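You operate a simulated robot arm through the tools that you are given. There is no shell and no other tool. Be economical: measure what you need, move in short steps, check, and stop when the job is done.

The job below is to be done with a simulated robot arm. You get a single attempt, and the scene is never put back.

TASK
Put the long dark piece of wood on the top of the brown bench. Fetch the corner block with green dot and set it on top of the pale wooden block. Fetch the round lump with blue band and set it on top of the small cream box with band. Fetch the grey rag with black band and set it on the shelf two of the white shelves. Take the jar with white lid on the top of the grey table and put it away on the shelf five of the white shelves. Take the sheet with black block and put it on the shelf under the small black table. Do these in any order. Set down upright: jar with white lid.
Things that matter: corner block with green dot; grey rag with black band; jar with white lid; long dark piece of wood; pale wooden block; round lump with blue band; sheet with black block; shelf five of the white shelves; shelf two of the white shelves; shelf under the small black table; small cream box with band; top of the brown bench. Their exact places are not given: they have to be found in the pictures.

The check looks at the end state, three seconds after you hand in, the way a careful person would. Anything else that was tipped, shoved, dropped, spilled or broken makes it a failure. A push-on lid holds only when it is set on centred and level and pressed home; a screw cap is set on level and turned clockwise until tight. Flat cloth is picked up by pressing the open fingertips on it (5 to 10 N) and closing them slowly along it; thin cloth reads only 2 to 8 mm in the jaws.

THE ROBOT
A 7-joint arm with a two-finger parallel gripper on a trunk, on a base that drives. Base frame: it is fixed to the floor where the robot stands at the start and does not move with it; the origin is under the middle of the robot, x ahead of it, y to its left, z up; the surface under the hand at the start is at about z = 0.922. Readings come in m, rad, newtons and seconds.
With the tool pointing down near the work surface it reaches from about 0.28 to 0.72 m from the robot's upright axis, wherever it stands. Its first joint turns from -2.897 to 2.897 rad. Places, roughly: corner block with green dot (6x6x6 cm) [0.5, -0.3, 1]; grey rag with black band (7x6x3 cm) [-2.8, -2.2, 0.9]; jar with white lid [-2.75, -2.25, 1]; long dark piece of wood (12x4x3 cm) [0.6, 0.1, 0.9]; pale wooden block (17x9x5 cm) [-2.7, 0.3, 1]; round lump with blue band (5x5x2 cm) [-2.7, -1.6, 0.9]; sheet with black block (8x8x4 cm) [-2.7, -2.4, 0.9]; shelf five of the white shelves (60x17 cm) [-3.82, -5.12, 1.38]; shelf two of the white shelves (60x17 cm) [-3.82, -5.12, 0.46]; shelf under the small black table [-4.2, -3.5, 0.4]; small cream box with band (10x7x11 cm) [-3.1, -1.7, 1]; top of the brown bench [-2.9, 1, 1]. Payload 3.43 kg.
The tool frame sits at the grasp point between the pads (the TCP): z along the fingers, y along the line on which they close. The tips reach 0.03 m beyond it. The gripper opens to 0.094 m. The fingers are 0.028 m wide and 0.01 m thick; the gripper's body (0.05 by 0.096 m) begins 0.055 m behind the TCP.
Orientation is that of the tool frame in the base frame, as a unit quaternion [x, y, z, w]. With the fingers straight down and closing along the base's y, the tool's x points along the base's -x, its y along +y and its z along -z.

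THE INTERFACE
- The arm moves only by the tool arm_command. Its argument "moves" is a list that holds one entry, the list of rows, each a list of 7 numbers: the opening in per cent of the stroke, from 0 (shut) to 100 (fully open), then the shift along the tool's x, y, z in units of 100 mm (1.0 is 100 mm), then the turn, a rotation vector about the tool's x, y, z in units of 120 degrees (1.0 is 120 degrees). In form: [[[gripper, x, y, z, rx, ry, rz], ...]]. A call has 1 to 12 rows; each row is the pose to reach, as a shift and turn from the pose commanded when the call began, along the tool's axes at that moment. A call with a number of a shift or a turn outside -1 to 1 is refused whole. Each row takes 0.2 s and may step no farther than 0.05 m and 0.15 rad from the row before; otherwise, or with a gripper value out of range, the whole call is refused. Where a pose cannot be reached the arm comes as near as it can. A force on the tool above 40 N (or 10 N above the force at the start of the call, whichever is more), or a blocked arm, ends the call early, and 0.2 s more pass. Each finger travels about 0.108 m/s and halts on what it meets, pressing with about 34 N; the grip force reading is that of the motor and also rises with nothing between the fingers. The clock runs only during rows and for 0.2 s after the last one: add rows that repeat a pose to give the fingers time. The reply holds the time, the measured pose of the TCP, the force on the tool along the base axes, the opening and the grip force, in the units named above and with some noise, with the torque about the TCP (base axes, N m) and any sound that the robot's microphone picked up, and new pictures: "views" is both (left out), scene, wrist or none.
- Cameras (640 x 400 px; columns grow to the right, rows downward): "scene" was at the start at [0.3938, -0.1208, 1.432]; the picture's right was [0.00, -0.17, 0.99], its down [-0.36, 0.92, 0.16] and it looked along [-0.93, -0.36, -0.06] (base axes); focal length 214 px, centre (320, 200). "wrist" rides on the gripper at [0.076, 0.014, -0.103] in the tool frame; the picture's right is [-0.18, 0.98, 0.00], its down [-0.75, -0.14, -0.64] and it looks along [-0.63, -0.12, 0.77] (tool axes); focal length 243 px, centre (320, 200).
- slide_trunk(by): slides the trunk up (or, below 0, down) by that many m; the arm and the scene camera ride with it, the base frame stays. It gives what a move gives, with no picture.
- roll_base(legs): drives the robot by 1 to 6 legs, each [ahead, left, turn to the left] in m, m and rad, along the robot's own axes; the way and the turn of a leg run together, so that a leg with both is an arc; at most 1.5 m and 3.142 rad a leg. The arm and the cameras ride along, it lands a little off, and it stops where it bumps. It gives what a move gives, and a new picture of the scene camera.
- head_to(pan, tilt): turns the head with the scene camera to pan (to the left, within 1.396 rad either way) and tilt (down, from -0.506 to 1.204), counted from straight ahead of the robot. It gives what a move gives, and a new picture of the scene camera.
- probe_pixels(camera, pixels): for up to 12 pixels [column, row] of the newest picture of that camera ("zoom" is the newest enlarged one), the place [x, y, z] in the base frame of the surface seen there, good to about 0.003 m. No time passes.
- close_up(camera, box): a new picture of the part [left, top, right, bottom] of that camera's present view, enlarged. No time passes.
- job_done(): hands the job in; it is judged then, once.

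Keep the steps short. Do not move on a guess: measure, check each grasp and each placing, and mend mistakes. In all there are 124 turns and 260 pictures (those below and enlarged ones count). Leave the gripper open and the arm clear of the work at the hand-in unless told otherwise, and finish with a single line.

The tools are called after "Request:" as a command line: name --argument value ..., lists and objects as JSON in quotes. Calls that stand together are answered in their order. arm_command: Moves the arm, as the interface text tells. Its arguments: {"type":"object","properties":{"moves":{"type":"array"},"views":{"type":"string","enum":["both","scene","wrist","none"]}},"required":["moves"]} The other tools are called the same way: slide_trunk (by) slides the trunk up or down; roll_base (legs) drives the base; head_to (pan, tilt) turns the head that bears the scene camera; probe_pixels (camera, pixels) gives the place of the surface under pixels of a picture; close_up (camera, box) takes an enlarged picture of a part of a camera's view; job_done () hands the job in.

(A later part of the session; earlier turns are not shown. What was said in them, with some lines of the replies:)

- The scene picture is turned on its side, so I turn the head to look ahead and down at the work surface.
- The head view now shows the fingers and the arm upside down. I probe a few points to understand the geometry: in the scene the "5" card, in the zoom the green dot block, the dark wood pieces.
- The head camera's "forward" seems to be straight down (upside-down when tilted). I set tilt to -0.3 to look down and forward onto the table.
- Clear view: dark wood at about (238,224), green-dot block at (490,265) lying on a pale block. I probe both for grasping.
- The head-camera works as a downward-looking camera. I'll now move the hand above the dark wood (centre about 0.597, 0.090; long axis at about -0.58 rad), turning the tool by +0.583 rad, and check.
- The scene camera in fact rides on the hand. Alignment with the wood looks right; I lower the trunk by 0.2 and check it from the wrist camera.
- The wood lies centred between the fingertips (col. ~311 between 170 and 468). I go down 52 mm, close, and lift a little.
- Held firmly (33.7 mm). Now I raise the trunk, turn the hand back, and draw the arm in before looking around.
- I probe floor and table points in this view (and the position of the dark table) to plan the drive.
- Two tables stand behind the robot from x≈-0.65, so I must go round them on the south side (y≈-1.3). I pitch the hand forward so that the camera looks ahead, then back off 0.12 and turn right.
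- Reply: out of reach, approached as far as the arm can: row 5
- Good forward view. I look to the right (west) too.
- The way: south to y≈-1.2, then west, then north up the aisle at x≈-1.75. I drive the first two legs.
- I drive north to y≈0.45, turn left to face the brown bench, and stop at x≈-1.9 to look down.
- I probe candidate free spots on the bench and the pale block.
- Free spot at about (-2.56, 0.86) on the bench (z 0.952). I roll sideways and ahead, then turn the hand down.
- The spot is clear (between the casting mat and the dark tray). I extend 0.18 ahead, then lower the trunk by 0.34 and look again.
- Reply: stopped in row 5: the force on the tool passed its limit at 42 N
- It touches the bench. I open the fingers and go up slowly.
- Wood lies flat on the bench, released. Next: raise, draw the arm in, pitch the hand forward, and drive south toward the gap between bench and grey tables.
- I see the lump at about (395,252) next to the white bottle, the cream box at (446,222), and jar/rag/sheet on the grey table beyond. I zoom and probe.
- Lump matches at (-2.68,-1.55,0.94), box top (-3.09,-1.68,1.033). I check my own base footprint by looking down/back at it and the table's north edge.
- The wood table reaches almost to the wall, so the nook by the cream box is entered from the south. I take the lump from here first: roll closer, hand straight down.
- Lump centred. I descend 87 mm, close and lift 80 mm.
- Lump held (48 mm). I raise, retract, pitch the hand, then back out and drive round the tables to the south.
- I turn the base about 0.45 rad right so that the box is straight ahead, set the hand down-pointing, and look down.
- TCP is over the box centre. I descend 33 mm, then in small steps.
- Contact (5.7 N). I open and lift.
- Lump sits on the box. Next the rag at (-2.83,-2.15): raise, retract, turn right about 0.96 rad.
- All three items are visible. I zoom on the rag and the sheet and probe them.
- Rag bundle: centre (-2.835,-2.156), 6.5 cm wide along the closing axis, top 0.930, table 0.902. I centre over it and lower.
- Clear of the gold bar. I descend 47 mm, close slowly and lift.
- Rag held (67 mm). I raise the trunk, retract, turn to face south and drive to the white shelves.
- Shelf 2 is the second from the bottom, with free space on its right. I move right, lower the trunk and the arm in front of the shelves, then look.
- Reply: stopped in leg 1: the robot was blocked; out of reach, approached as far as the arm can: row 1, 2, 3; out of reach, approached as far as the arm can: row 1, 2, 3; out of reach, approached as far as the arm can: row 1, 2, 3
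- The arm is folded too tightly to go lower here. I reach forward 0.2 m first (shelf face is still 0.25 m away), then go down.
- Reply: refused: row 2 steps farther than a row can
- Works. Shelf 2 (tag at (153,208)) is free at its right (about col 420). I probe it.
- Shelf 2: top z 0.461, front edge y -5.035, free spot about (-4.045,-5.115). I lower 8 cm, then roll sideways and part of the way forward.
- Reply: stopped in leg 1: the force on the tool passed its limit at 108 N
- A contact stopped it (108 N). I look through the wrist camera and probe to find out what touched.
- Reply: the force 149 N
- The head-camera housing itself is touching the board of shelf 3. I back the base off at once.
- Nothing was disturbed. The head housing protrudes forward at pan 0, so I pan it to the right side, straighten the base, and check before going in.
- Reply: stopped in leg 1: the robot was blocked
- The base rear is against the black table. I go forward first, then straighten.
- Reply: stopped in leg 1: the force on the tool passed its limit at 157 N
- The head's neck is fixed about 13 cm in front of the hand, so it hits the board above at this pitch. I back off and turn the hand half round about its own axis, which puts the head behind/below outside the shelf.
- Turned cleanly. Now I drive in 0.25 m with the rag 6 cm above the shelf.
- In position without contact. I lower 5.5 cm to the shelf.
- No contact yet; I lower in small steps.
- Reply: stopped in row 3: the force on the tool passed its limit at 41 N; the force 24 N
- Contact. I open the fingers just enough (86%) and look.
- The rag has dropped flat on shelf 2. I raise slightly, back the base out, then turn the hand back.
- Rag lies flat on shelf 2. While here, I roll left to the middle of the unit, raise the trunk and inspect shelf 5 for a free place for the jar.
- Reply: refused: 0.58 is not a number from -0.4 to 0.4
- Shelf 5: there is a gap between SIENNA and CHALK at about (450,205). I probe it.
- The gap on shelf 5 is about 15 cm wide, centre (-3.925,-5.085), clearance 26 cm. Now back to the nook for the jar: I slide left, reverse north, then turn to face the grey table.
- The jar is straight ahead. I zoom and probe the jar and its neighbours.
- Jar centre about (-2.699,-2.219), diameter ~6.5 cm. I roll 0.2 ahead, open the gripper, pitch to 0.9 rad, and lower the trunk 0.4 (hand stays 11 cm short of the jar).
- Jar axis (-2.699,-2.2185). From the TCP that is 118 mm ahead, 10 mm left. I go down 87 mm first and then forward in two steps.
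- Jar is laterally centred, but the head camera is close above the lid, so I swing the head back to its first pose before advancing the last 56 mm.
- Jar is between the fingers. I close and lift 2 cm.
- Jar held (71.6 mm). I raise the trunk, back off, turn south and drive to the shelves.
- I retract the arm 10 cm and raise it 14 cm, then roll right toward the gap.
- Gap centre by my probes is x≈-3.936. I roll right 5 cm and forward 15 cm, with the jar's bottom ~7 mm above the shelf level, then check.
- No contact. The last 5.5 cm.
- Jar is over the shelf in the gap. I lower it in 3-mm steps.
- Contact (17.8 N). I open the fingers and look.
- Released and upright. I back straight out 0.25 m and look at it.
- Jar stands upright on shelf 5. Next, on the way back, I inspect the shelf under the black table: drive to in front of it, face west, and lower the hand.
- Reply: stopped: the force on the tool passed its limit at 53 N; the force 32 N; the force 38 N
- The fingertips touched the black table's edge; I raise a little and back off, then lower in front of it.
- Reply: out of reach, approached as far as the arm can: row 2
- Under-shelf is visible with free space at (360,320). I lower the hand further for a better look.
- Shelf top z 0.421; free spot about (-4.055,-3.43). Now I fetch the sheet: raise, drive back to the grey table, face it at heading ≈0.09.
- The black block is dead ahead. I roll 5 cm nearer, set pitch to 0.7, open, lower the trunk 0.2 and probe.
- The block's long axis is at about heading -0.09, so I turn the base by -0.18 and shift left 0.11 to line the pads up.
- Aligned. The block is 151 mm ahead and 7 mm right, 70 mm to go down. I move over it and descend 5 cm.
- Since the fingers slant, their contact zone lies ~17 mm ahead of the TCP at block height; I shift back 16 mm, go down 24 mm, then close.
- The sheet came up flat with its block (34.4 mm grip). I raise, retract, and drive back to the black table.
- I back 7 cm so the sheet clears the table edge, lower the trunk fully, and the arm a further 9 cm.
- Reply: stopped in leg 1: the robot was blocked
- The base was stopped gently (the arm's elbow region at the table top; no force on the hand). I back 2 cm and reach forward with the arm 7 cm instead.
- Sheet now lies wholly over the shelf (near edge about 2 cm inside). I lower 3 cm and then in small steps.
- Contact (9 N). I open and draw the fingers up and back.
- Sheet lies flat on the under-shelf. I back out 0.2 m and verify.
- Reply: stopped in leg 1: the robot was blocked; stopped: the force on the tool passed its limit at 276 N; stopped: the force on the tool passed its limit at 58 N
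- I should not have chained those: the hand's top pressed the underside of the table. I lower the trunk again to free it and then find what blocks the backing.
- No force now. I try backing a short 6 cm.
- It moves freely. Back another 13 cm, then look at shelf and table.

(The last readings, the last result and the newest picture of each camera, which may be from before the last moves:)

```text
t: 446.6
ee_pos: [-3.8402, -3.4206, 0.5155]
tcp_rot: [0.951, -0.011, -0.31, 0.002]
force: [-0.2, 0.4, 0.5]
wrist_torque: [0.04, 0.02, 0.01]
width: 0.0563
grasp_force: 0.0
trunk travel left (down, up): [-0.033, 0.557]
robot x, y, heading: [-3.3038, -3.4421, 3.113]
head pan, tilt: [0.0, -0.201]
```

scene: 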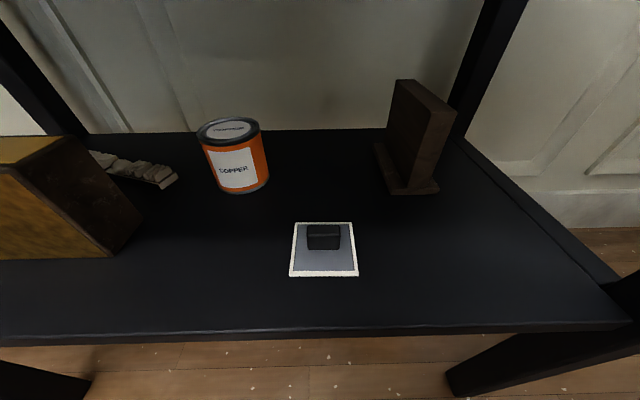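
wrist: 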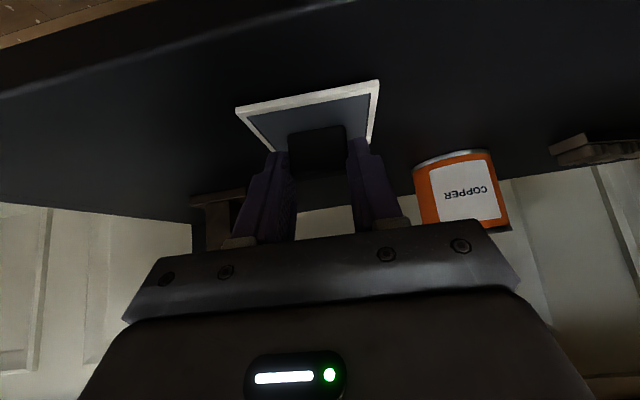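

Sheet is well on the shelf. I retract 5 cm, then raise past the table edge and check the table top.

Request:
arm_command --moves '[[[60, 0.2, 0, -0.15, 0, 0, 0], [60, 0.45, 0, -0.32, 0, 0, 0], [60, 0.45, 0, -0.32, 0, 0, 0]]]' --views "none"

Request:
roll_base --legs '[[-0.03, 0, 0]]'

Request:
slide_trunk --by 0.4

Request:
slide_trunk --by 0.15

Request:
head_to --pan 0 --tilt 0.0

```text
t: 447.4
ee_pos: [-3.7842, -3.4227, 0.5149]
tcp_rot: [0.951, -0.011, -0.31, 0.003]
force: [0.0, 0.0, -0.2]
wrist_torque: [-0.03, -0.03, -0.05]
width: 0.0564
grasp_force: 0.1
trunk travel left (down, up): [-0.033, 0.557]
robot x, y, heading: [-3.3011, -3.4357, 3.113]
head pan, tilt: [0.0, -0.201]
```

```text
t: 448.3
ee_pos: [-3.772, -3.4255, 0.5143]
tcp_rot: [0.951, -0.008, -0.309, 0.003]
force: [-0.6, -0.3, 0.3]
wrist_torque: [0.01, 0.0, 0.01]
width: 0.0565
grasp_force: 0.1
trunk travel left (down, up): [-0.033, 0.557]
robot x, y, heading: [-3.2916, -3.4429, 3.12]
head pan, tilt: [0.0, -0.201]
stopped in leg 1: the robot was blocked; the commanded pose is now the measured one
```

scene: 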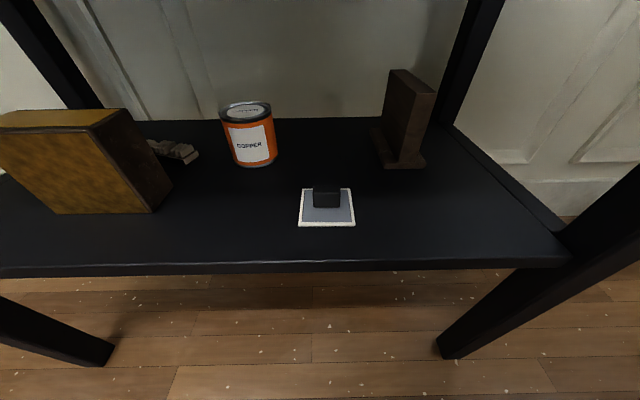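

```text
t: 452.1
ee_pos: [-3.7737, -3.4257, 0.9142]
tcp_rot: [0.951, -0.009, -0.31, 0.003]
force: [0.2, 0.3, 0.1]
wrist_torque: [-0.03, 0.0, -0.01]
width: 0.0563
grasp_force: 0.0
trunk travel left (down, up): [-0.433, 0.157]
robot x, y, heading: [-3.2899, -3.4442, 3.12]
head pan, tilt: [0.0, -0.201]
```

```text
t: 453.9
ee_pos: [-3.7737, -3.4257, 1.0655]
tcp_rot: [0.951, -0.009, -0.31, 0.003]
force: [0.1, 0.0, -0.1]
wrist_torque: [0.04, 0.02, -0.03]
width: 0.0564
grasp_force: 0.0
trunk travel left (down, up): [-0.583, 0.007]
robot x, y, heading: [-3.2947, -3.4425, 3.123]
head pan, tilt: [0.0, -0.201]
```

```text
t: 454.6
ee_pos: [-3.773, -3.4256, 1.0654]
tcp_rot: [0.951, -0.008, -0.31, 0.004]
force: [-0.1, -0.8, -1.2]
wrist_torque: [-0.01, 0.02, -0.03]
width: 0.0565
grasp_force: 0.0
trunk travel left (down, up): [-0.583, 0.007]
robot x, y, heading: [-3.2947, -3.4409, 3.126]
head pan, tilt: [0.0, 0.0]
```

scene: 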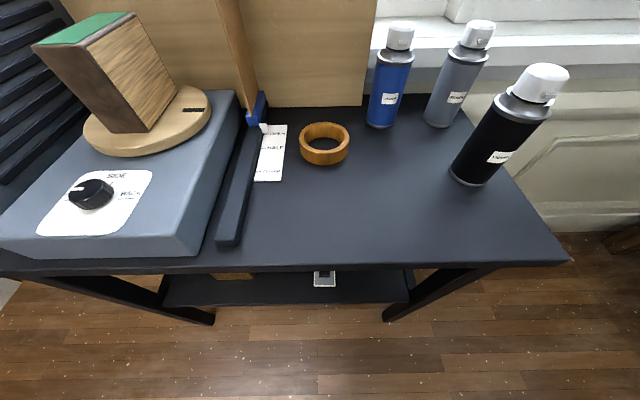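

Everything on the black table stands as before, and the sheet is visible below. Last item: the green-dot block. I drive out east and north by the known lane.

Request:
roll_base --legs '[[0.04, 0.25, 0], [0, 0, 3.14], [1.2, 0, 0], [0.76, 0, 0], [0, 0, 1.571]]'

```text
t: 476.9
ee_pos: [-1.3381, -3.3487, 1.0646]
tcp_rot: [-0.644, 0.7, 0.214, 0.224]
force: [-0.3, 0.3, 0.1]
wrist_torque: [-0.01, 0.01, 0.0]
width: 0.0566
grasp_force: 0.1
trunk travel left (down, up): [-0.583, 0.007]
robot x, y, heading: [-1.3852, -3.8297, 1.487]
head pan, tilt: [0.0, 0.0]
```

scene: 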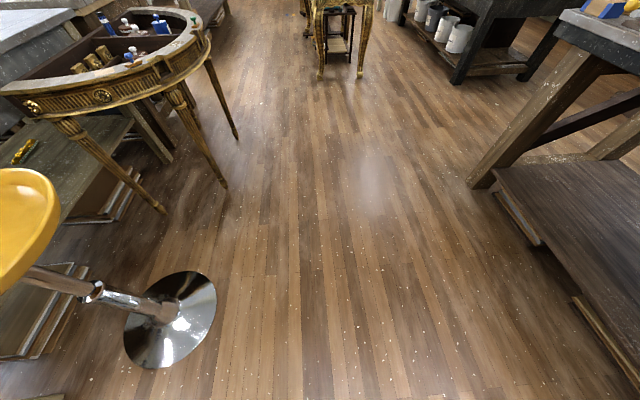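

I raise the arm 24 cm first, then drive north, east, north and face the start table.

Request:
arm_command --moves '[[[60, -0.25, 0, -0.34, 0, 0, 0], [60, -0.5, 0, -0.68, 0, 0, 0], [60, -0.7, 0, -0.97, 0, 0, 0]]]' --views "none"

Request:
arm_command --moves '[[[60, -0.25, 0, -0.34, 0, 0, 0], [60, -0.5, 0, -0.68, 0, 0, 0], [60, -0.7, 0, -0.97, 0, 0, 0]]]' --views "none"

Request:
roll_base --legs '[[0, 0, 0.08], [1.3, 0, 0], [1.27, 0, 0], [0, 0, -1.571]]'

```text
t: 477.7
ee_pos: [-1.3361, -3.3512, 1.1857]
tcp_rot: [-0.643, 0.7, 0.215, 0.225]
force: [-0.2, 0.3, -0.2]
wrist_torque: [0.02, -0.02, 0.02]
width: 0.0566
grasp_force: 0.0
trunk travel left (down, up): [-0.583, 0.007]
robot x, y, heading: [-1.3866, -3.8303, 1.479]
head pan, tilt: [0.0, 0.0]
```

```text
t: 478.5
ee_pos: [-1.3364, -3.351, 1.3048]
tcp_rot: [-0.643, 0.7, 0.215, 0.226]
force: [0.0, -0.1, 0.0]
wrist_torque: [0.0, -0.03, -0.01]
width: 0.0565
grasp_force: 0.0
trunk travel left (down, up): [-0.583, 0.007]
robot x, y, heading: [-1.3858, -3.8277, 1.484]
head pan, tilt: [0.0, 0.0]
```

```text
t: 495.2
ee_pos: [-0.9089, -1.2599, 1.3039]
tcp_rot: [-0.021, 0.951, 0.013, 0.31]
force: [-0.7, 0.8, -0.8]
wrist_torque: [0.0, -0.03, -0.01]
width: 0.0564
grasp_force: 0.1
trunk travel left (down, up): [-0.583, 0.007]
robot x, y, heading: [-1.3882, -1.2689, 0.04]
head pan, tilt: [0.0, 0.0]
```

scene: 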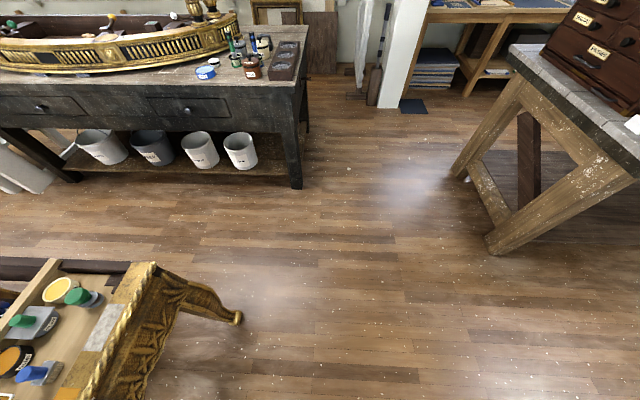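

Request:
roll_base --legs '[[0, 0, -0.04], [1.26, 0, 0], [0, 0, 1.571], [0.955, 0, 0], [0, 0, -1.571]]'

Request:
head_to --pan 0 --tilt 0.4

```text
t: 514.3
ee_pos: [0.3908, -0.3195, 1.3045]
tcp_rot: [-0.007, 0.951, 0.009, 0.31]
force: [0.2, -0.4, 0.5]
wrist_torque: [0.01, 0.0, 0.01]
width: 0.0565
grasp_force: 0.0
trunk travel left (down, up): [-0.583, 0.007]
robot x, y, heading: [-0.0889, -0.3175, 0.014]
head pan, tilt: [0.0, 0.0]
```

scene: 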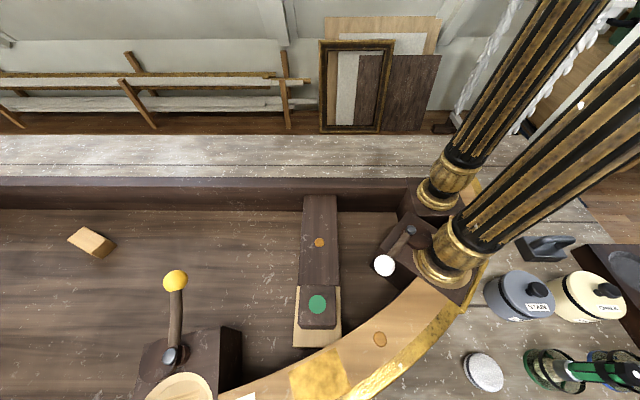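

```text
t: 515.1
ee_pos: [0.3927, -0.3183, 1.3036]
tcp_rot: [-0.007, 0.951, 0.008, 0.31]
force: [-0.1, -0.7, 0.6]
wrist_torque: [0.02, 0.0, 0.02]
width: 0.0562
grasp_force: 0.1
trunk travel left (down, up): [-0.583, 0.007]
robot x, y, heading: [-0.0861, -0.3173, 0.012]
head pan, tilt: [0.0, 0.4]
```

scene: 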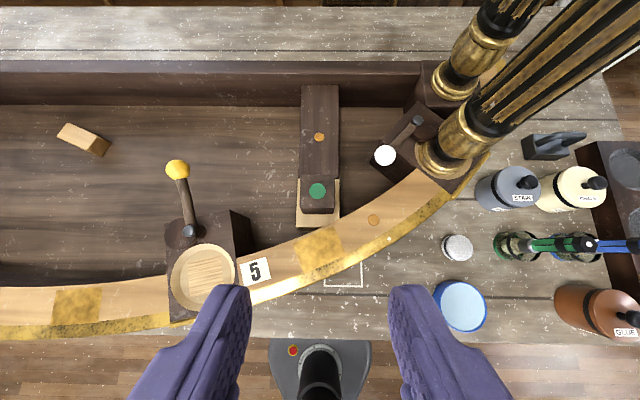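

The block is dead ahead. I straighten the hand to vertical, extend most of the way, and probe block, knob and columns.

Request:
probe_pixels --camera "scene" --pixels '[[317, 191], [385, 155], [440, 155], [410, 125], [302, 178], [334, 178], [302, 212], [334, 212]]'

Request:
arm_command --moves '[[[100, 0, 0, 0, 0, 0.065, 0], [100, 0, 0, 0, 0, 0.13, 0], [100, 0, 0, 0, 0, 0.195, 0], [100, 0, 0, 0, 0, 0.26, 0], [100, 0, 0, 0, 0, 0.301, 0], [100, 0, 0, 0, 0, 0.301, 0]]]' --views "none"

Request:
arm_command --moves '[[[100, -0.4, 0, 0, 0, 0, 0], [100, -0.8, 0, 0, 0, 0, 0], [100, -1, 0, 0, 0, 0, 0]]]' --views "scene"

```text
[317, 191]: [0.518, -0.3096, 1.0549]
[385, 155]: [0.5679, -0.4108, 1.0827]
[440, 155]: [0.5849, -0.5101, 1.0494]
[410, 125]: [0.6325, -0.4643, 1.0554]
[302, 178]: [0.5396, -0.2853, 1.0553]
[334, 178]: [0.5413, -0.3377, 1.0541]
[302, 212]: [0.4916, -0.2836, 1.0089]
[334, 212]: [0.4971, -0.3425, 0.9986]
```

```text
t: 516.5
ee_pos: [0.3922, -0.3181, 1.3039]
tcp_rot: [-0.009, 1.0, 0.006, 0.0]
force: [0.7, 0.5, -0.3]
wrist_torque: [0.0, -0.05, -0.01]
width: 0.0942
grasp_force: 0.1
trunk travel left (down, up): [-0.583, 0.007]
robot x, y, heading: [-0.0875, -0.3168, 0.015]
head pan, tilt: [0.0, 0.4]
```

```text
t: 517.3
ee_pos: [0.4924, -0.3164, 1.3018]
tcp_rot: [-0.01, 1.0, 0.006, 0.0]
force: [0.2, 0.2, -0.7]
wrist_torque: [0.01, 0.01, 0.03]
width: 0.0941
grasp_force: 0.0
trunk travel left (down, up): [-0.583, 0.007]
robot x, y, heading: [-0.0847, -0.3151, 0.011]
head pan, tilt: [0.0, 0.4]
```

scene: 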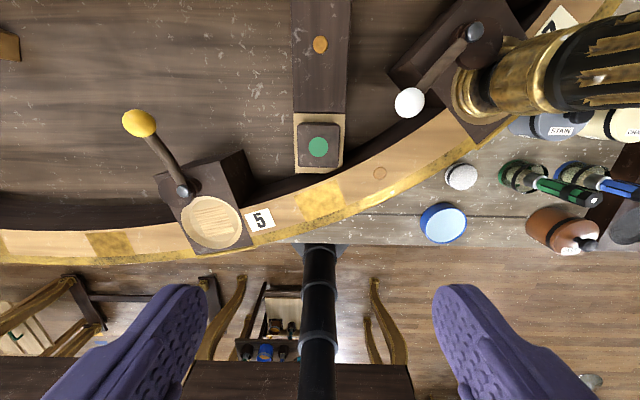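

Request:
arm_command --moves '[[[100, -0.26, 0.054, 0, 0, 0, 0], [100, -0.26, 0.054, 0, 0, 0, 0]]]' --views "none"

Request:
slide_trunk --by -0.17

Request:
head_to --pan 0 --tilt 0.45

Request:
probe_pixels --camera "scene" --pixels '[[320, 200], [320, 240]]'

```text
t: 517.9
ee_pos: [0.5156, -0.3093, 1.3035]
tcp_rot: [-0.009, 1.0, 0.006, 0.0]
force: [-0.4, 0.2, -0.4]
wrist_torque: [0.0, -0.03, 0.0]
width: 0.094
grasp_force: 0.2
trunk travel left (down, up): [-0.583, 0.007]
robot x, y, heading: [-0.0869, -0.3142, 0.017]
head pan, tilt: [0.0, 0.4]
```

```text
t: 519.9
ee_pos: [0.5177, -0.31, 1.1326]
tcp_rot: [-0.01, 1.0, 0.006, 0.0]
force: [-0.6, 0.3, -1.1]
wrist_torque: [-0.02, -0.02, 0.01]
width: 0.0939
grasp_force: 0.0
trunk travel left (down, up): [-0.413, 0.177]
robot x, y, heading: [-0.0879, -0.3154, 0.012]
head pan, tilt: [0.0, 0.4]
```

```text
t: 520.5
ee_pos: [0.5175, -0.3087, 1.1332]
tcp_rot: [-0.01, 1.0, 0.006, 0.0]
force: [0.9, 0.0, 0.0]
wrist_torque: [0.02, -0.01, 0.0]
width: 0.094
grasp_force: 0.0
trunk travel left (down, up): [-0.413, 0.177]
robot x, y, heading: [-0.0934, -0.312, 0.015]
head pan, tilt: [0.0, 0.45]
```

scene: 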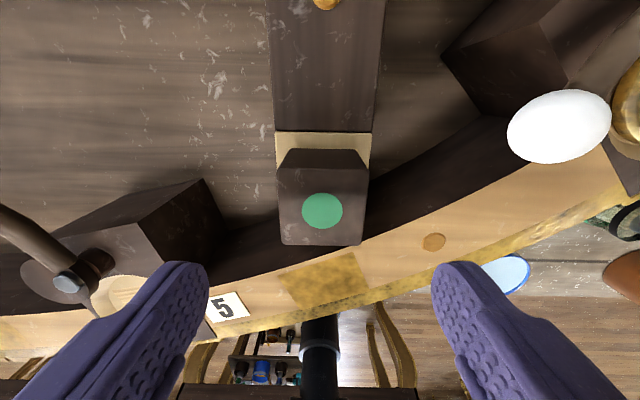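

```text
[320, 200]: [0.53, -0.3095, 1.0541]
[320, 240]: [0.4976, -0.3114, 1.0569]
```

Centred. I descend 96 mm, close and lift.

Request:
arm_command --moves '[[[100, 0, 0, 0.4, 0, 0, 0], [100, 0, 0, 0.75, 0, 0, 0], [100, 0, 0, 0.96, 0, 0, 0], [100, 0, 0, 0.96, 0, 0, 0], [50, 0, 0, 0.96, 0, 0, 0], [0, 0, 0, 0.96, 0, 0, 0], [0, 0, 0, 0.96, 0, 0, 0], [0, 0, 0, 0.6, 0, 0, 0], [0, 0, 0, 0.2, 0, 0, 0]]]' --views "both"

```text
t: 522.5
ee_pos: [0.5163, -0.3116, 1.1122]
tcp_rot: [-0.01, 1.0, 0.005, 0.001]
force: [-0.1, -0.2, -1.0]
wrist_torque: [-0.01, -0.03, -0.02]
width: 0.06
grasp_force: 33.8
trunk travel left (down, up): [-0.413, 0.177]
robot x, y, heading: [-0.0873, -0.3133, 0.01]
head pan, tilt: [0.0, 0.45]
```

scene: 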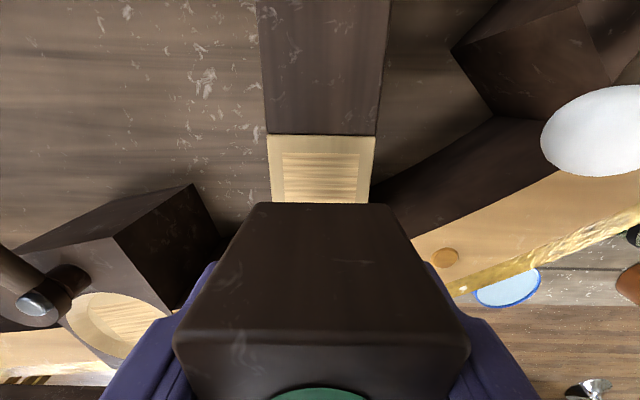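
wrist: 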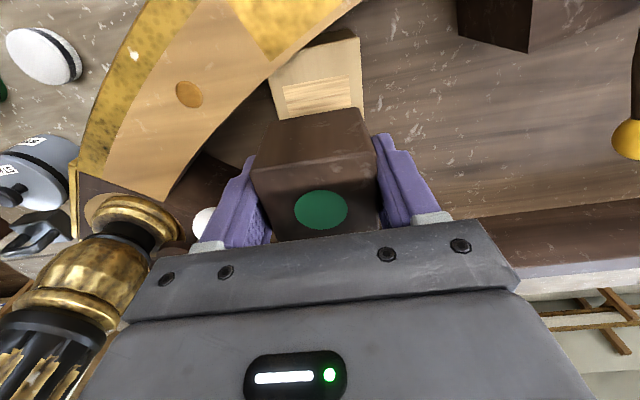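

Block held (60 mm). I raise, retract 16 cm, and drive back by the same lane.

Request:
slide_trunk --by 0.175

Request:
arm_command --moves '[[[0, 0.4, 0, 0, 0, 0, 0], [0, 0.8, 0, 0, 0, 0, 0], [0, 1, 0, 0, 0, 0, 0]]]' --views "none"

Request:
arm_command --moves '[[[0, 0.3, 0, -0.2, 0, 0, 0], [0, 0.6, 0, -0.5, 0, 0, 0], [0, 0.6, 0, -0.5, 0, 0, 0]]]' --views "none"

Request:
roll_base --legs '[[-0.04, 0, 0], [0, 0, -1.58], [0.92, 0, 0], [0, 0, -1.571], [1.4, 0, 0], [0.24, 0, 0]]'

```text
t: 524.4
ee_pos: [0.5176, -0.3114, 1.2879]
tcp_rot: [-0.009, 1.0, 0.005, 0.0]
force: [0.7, 0.1, -1.5]
wrist_torque: [0.01, -0.01, 0.02]
width: 0.0597
grasp_force: 34.1
trunk travel left (down, up): [-0.588, 0.002]
robot x, y, heading: [-0.0852, -0.3178, 0.009]
head pan, tilt: [0.0, 0.45]
```

```text
t: 525.2
ee_pos: [0.4161, -0.3141, 1.289]
tcp_rot: [-0.009, 1.0, 0.004, 0.001]
force: [-0.1, 0.4, -0.5]
wrist_torque: [0.0, -0.03, 0.0]
width: 0.0597
grasp_force: 33.7
trunk travel left (down, up): [-0.588, 0.002]
robot x, y, heading: [-0.0892, -0.3178, 0.013]
head pan, tilt: [0.0, 0.45]
```

```text
t: 526.0
ee_pos: [0.3578, -0.316, 1.3375]
tcp_rot: [-0.008, 1.0, 0.006, 0.0]
force: [0.0, -0.3, -1.2]
wrist_torque: [0.0, 0.04, 0.01]
width: 0.0599
grasp_force: 33.4
trunk travel left (down, up): [-0.588, 0.002]
robot x, y, heading: [-0.0881, -0.3137, 0.008]
head pan, tilt: [0.0, 0.45]
```

```text
t: 546.7
ee_pos: [-2.1675, -1.2757, 1.3368]
tcp_rot: [1.0, 0.017, 0.0, 0.007]
force: [0.4, 0.1, -1.3]
wrist_torque: [-0.03, -0.06, 0.0]
width: 0.0598
grasp_force: 34.1
trunk travel left (down, up): [-0.588, 0.002]
robot x, y, heading: [-1.7213, -1.2706, -3.116]
head pan, tilt: [0.0, 0.45]
```

scene: 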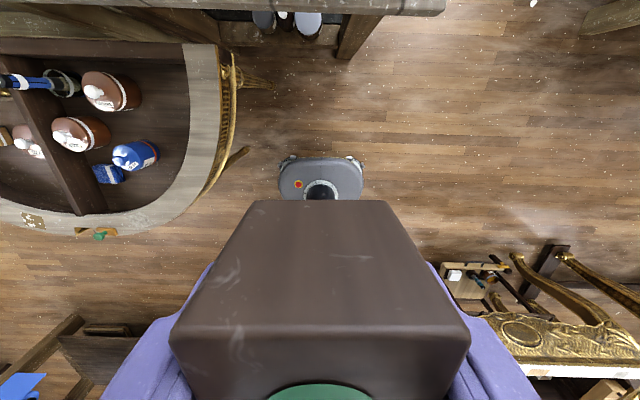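

Request:
roll_base --legs '[[0, 0, -1.596], [1.3, 0, 0], [0.32, 0, 0], [0, 0, 1.571], [0.25, 0, 0]]'

Request:
head_to --pan 0 --tilt -0.2

```text
t: 564.2
ee_pos: [-2.4048, 0.3676, 1.3373]
tcp_rot: [1.0, -0.001, 0.0, 0.006]
force: [0.3, 0.0, -1.5]
wrist_torque: [-0.03, -0.03, -0.01]
width: 0.0598
grasp_force: 34.0
trunk travel left (down, up): [-0.588, 0.002]
robot x, y, heading: [-1.9554, 0.3546, 3.134]
head pan, tilt: [0.0, 0.45]
```

scene: 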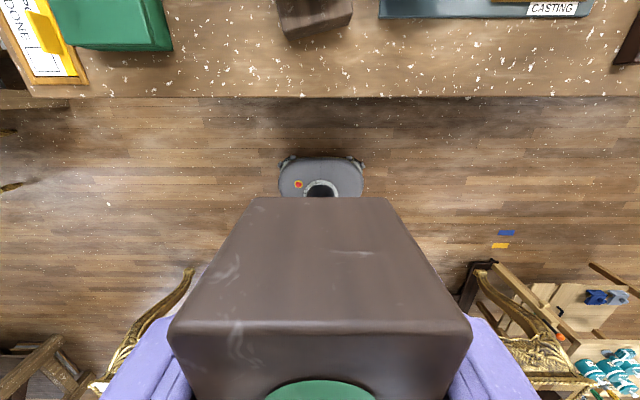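

```text
t: 565.2
ee_pos: [-2.4039, 0.3684, 1.3367]
tcp_rot: [1.0, 0.0, 0.0, 0.006]
force: [-0.4, -0.1, -1.0]
wrist_torque: [-0.01, -0.02, -0.01]
width: 0.0598
grasp_force: 34.2
trunk travel left (down, up): [-0.588, 0.002]
robot x, y, heading: [-1.9595, 0.359, 3.133]
head pan, tilt: [0.0, -0.201]
```

scene: 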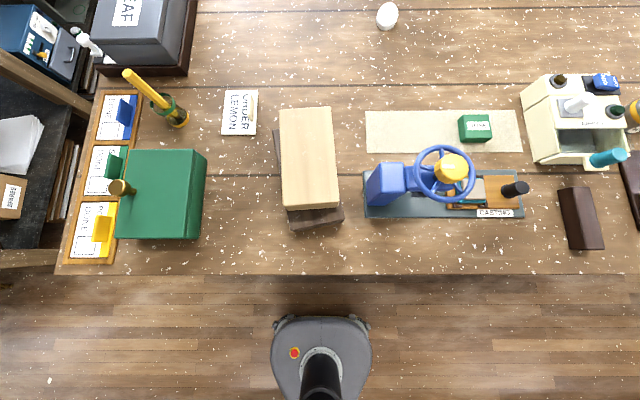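

Pale block at (309,158); the dark wood also still lies on the bench at (580,218). I probe the pale block.

Request:
probe_pixels --camera "scene" --pixels '[[283, 112], [329, 110], [335, 204], [286, 205], [308, 158], [308, 120], [310, 195], [384, 185], [340, 195]]'

Request:
close_up --camera "scene" --box '[230, 80, 400, 240]'

```text
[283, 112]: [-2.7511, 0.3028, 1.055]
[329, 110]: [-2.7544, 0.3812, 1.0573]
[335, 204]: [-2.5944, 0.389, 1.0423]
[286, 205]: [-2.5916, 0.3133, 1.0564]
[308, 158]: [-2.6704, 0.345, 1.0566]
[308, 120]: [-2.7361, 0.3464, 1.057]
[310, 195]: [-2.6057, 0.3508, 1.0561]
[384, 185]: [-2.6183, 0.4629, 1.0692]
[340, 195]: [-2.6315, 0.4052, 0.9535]
```

```text
2.50 times, centred on (315, 160) of scene
```

zoom: 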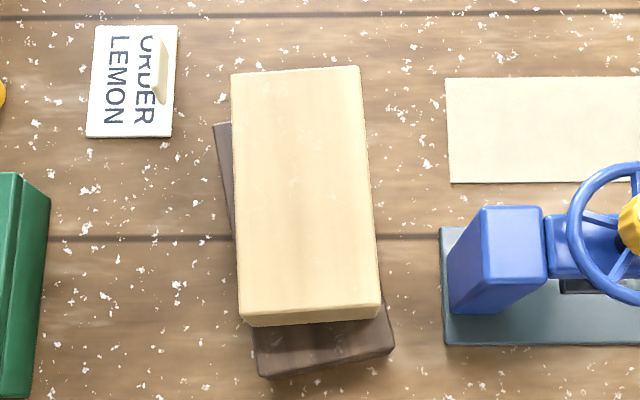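

Pale block top: z 1.0565, centre (-2.672,0.346). I roll 6 cm ahead and extend the arm over it.

Request:
roll_base --legs '[[0.06, 0, 0]]'

Request:
arm_command --moves '[[[0, -0.4, 0.1, 0, 0, 0, 0], [0, -0.8, 0.2, 0, 0, 0, 0], [0, -1, 0.2, 0, 0, 0, 0]]]' --views "none"

Request:
arm_command --moves '[[[0, -0.4, 0, 0, 0, 0, 0], [0, -0.8, 0, 0, 0, 0, 0], [0, -1, 0, 0, 0, 0, 0], [0, -1, 0, 0, 0, 0, 0]]]' --views "none"

Request:
slide_trunk --by -0.15

Request:
head_to --pan 0 --tilt 0.0

```text
t: 566.2
ee_pos: [-2.4666, 0.3677, 1.3364]
tcp_rot: [1.0, -0.001, 0.001, 0.006]
force: [-0.6, -0.1, -1.2]
wrist_torque: [-0.05, -0.03, 0.0]
width: 0.0596
grasp_force: 34.2
trunk travel left (down, up): [-0.588, 0.002]
robot x, y, heading: [-2.0189, 0.3594, 3.135]
head pan, tilt: [0.0, -0.201]
```

scene: 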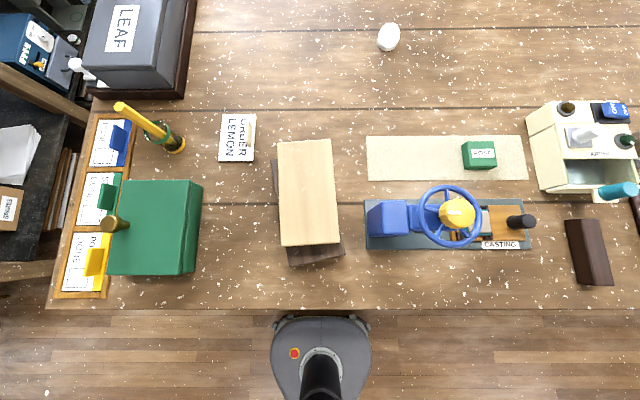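

```text
t: 567.0
ee_pos: [-2.563, 0.348, 1.3365]
tcp_rot: [1.0, -0.001, 0.0, 0.006]
force: [0.7, -0.2, -1.4]
wrist_torque: [-0.01, 0.02, -0.02]
width: 0.0597
grasp_force: 33.8
trunk travel left (down, up): [-0.588, 0.002]
robot x, y, heading: [-2.0145, 0.3591, 3.136]
head pan, tilt: [0.0, -0.201]
```

```text
t: 568.0
ee_pos: [-2.6628, 0.3484, 1.3371]
tcp_rot: [1.0, -0.001, 0.0, 0.006]
force: [0.0, -0.4, -1.4]
wrist_torque: [-0.01, -0.01, 0.03]
width: 0.0596
grasp_force: 34.2
trunk travel left (down, up): [-0.588, 0.002]
robot x, y, heading: [-2.0194, 0.3561, 3.131]
head pan, tilt: [0.0, -0.201]
```

```text
t: 569.7
ee_pos: [-2.6625, 0.3496, 1.1865]
tcp_rot: [1.0, -0.001, 0.0, 0.007]
force: [-0.6, 0.3, 0.2]
wrist_torque: [0.02, -0.01, -0.01]
width: 0.0595
grasp_force: 33.8
trunk travel left (down, up): [-0.438, 0.152]
robot x, y, heading: [-2.0209, 0.3587, 3.135]
head pan, tilt: [0.0, -0.201]
```

```text
t: 570.5
ee_pos: [-2.6632, 0.3486, 1.1875]
tcp_rot: [1.0, -0.001, 0.0, 0.006]
force: [-0.1, 0.8, -0.3]
wrist_torque: [-0.01, -0.01, -0.02]
width: 0.0598
grasp_force: 33.8
trunk travel left (down, up): [-0.438, 0.152]
robot x, y, heading: [-2.019, 0.3584, 3.136]
head pan, tilt: [0.0, 0.0]
```

scene: 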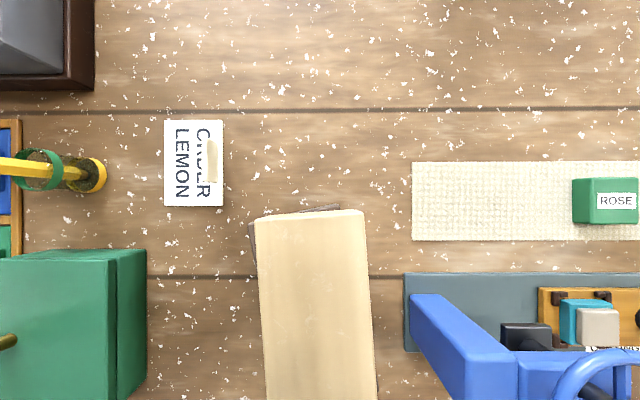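

Over the pale block's centre. I lower the trunk 75 mm, then the arm in small steps to contact.

Request:
slide_trunk --by -0.075

Request:
arm_command --moves '[[[0, -0.06, 0, 0.08, 0, 0, 0], [0, -0.06, 0, 0.12, 0, 0, 0], [0, -0.06, 0, 0.15, 0, 0, 0], [0, -0.06, 0, 0.17, 0, 0, 0], [0, -0.06, 0, 0.18, 0, 0, 0], [0, -0.06, 0, 0.18, 0, 0, 0]]]' --views "wrist"

```text
t: 571.6
ee_pos: [-2.6636, 0.3479, 1.1123]
tcp_rot: [1.0, 0.0, 0.0, 0.006]
force: [0.6, -0.1, -0.5]
wrist_torque: [-0.02, 0.02, 0.01]
width: 0.0599
grasp_force: 34.3
trunk travel left (down, up): [-0.363, 0.227]
robot x, y, heading: [-2.0161, 0.3617, 3.135]
head pan, tilt: [0.0, 0.0]
```

```text
t: 573.0
ee_pos: [-2.6696, 0.3492, 1.0954]
tcp_rot: [1.0, -0.001, -0.001, 0.006]
force: [-3.8, 0.2, 12.0]
wrist_torque: [0.36, -0.01, 0.03]
width: 0.0596
grasp_force: 33.6
trunk travel left (down, up): [-0.363, 0.227]
robot x, y, heading: [-2.0194, 0.3589, 3.134]
head pan, tilt: [0.0, 0.0]
```

wrist: 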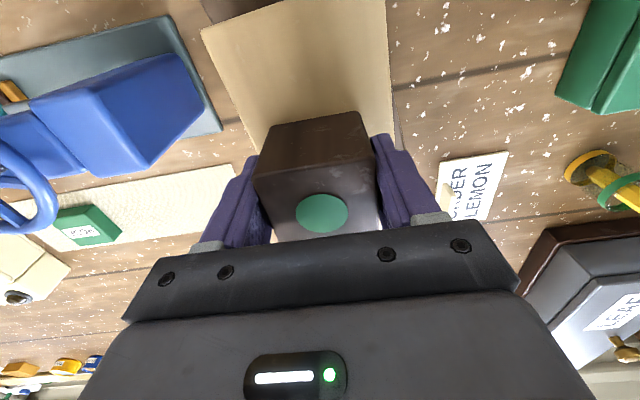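

Contact (12 N) with the block sitting on the pale block. I open and rise slowly.

Request:
arm_command --moves '[[[70, 0, 0, 0, 0, 0, 0], [100, 0, 0, 0, 0, 0, 0], [100, 0, 0, 0, 0, 0, 0], [100, 0, 0, -0.3, 0, 0, 0], [100, 0, 0, -0.7, 0, 0, 0], [100, 0, 0, -1, 0, 0, 0]]]' --views "none"

Request:
slide_trunk --by 0.2

Request:
head_to --pan 0 --tilt 0.3

```text
t: 574.4
ee_pos: [-2.6679, 0.3484, 1.1957]
tcp_rot: [1.0, -0.001, 0.0, 0.006]
force: [0.4, 0.0, 0.9]
wrist_torque: [-0.01, -0.03, 0.0]
width: 0.0939
grasp_force: 0.0
trunk travel left (down, up): [-0.363, 0.227]
robot x, y, heading: [-2.02, 0.3599, 3.132]
head pan, tilt: [0.0, 0.0]
```

```text
t: 576.5
ee_pos: [-2.6685, 0.3481, 1.3943]
tcp_rot: [1.0, -0.001, 0.0, 0.006]
force: [-0.7, -0.8, 0.6]
wrist_torque: [0.02, -0.01, -0.04]
width: 0.0942
grasp_force: 0.0
trunk travel left (down, up): [-0.563, 0.027]
robot x, y, heading: [-2.0174, 0.3586, 3.128]
head pan, tilt: [0.0, 0.0]
```

```text
t: 577.3
ee_pos: [-2.6691, 0.3492, 1.3953]
tcp_rot: [1.0, -0.002, 0.0, 0.006]
force: [-0.5, -0.2, -0.3]
wrist_torque: [-0.03, 0.0, -0.03]
width: 0.0938
grasp_force: 0.0
trunk travel left (down, up): [-0.563, 0.027]
robot x, y, heading: [-2.0151, 0.3596, 3.132]
head pan, tilt: [0.0, 0.3]
5 turns are left
```

scene: 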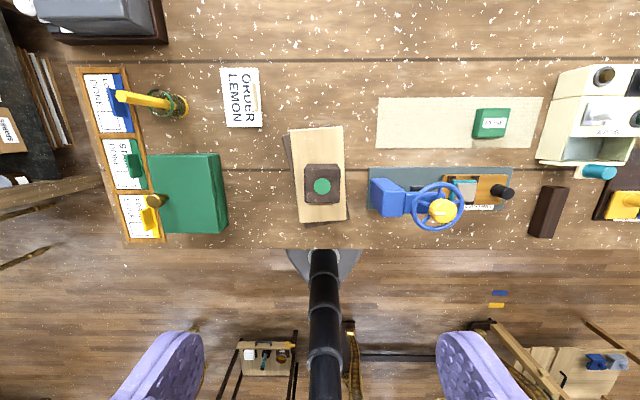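

The green-dot block sits squarely on the pale block, gripper open and raised. I back away a little so the arm is clear.

Request:
roll_base --legs '[[-0.25, 0, 0]]'

```text
t: 579.2
ee_pos: [-2.414, 0.3463, 1.3964]
tcp_rot: [1.0, 0.0, -0.001, 0.007]
force: [-0.5, -0.4, -0.1]
wrist_torque: [0.0, 0.08, -0.02]
width: 0.094
grasp_force: 0.0
trunk travel left (down, up): [-0.563, 0.027]
robot x, y, heading: [-1.7649, 0.3557, 3.134]
head pan, tilt: [0.0, 0.3]
4 turns are left
```

scene: 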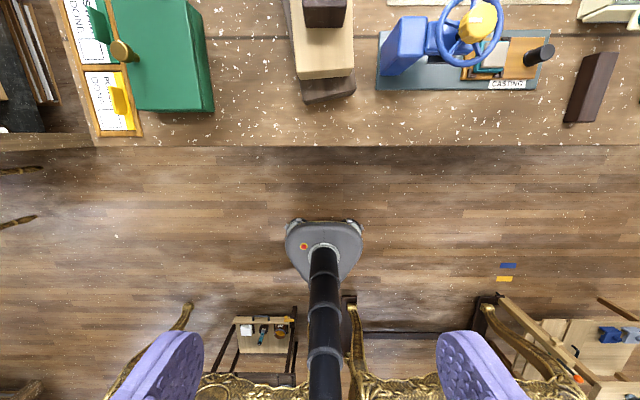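

All six items are placed, and the arm is clear. I hand in.

Request:
job_done

```text
The job is handed in.
```

All six items are in their requested places with the jar upright, but the hand or base bumped the white shelves and both tables hard enough to stop several times (once at 276 N); nothing I could see on the white shelves or black table moved, and I did not re-check the grey table.
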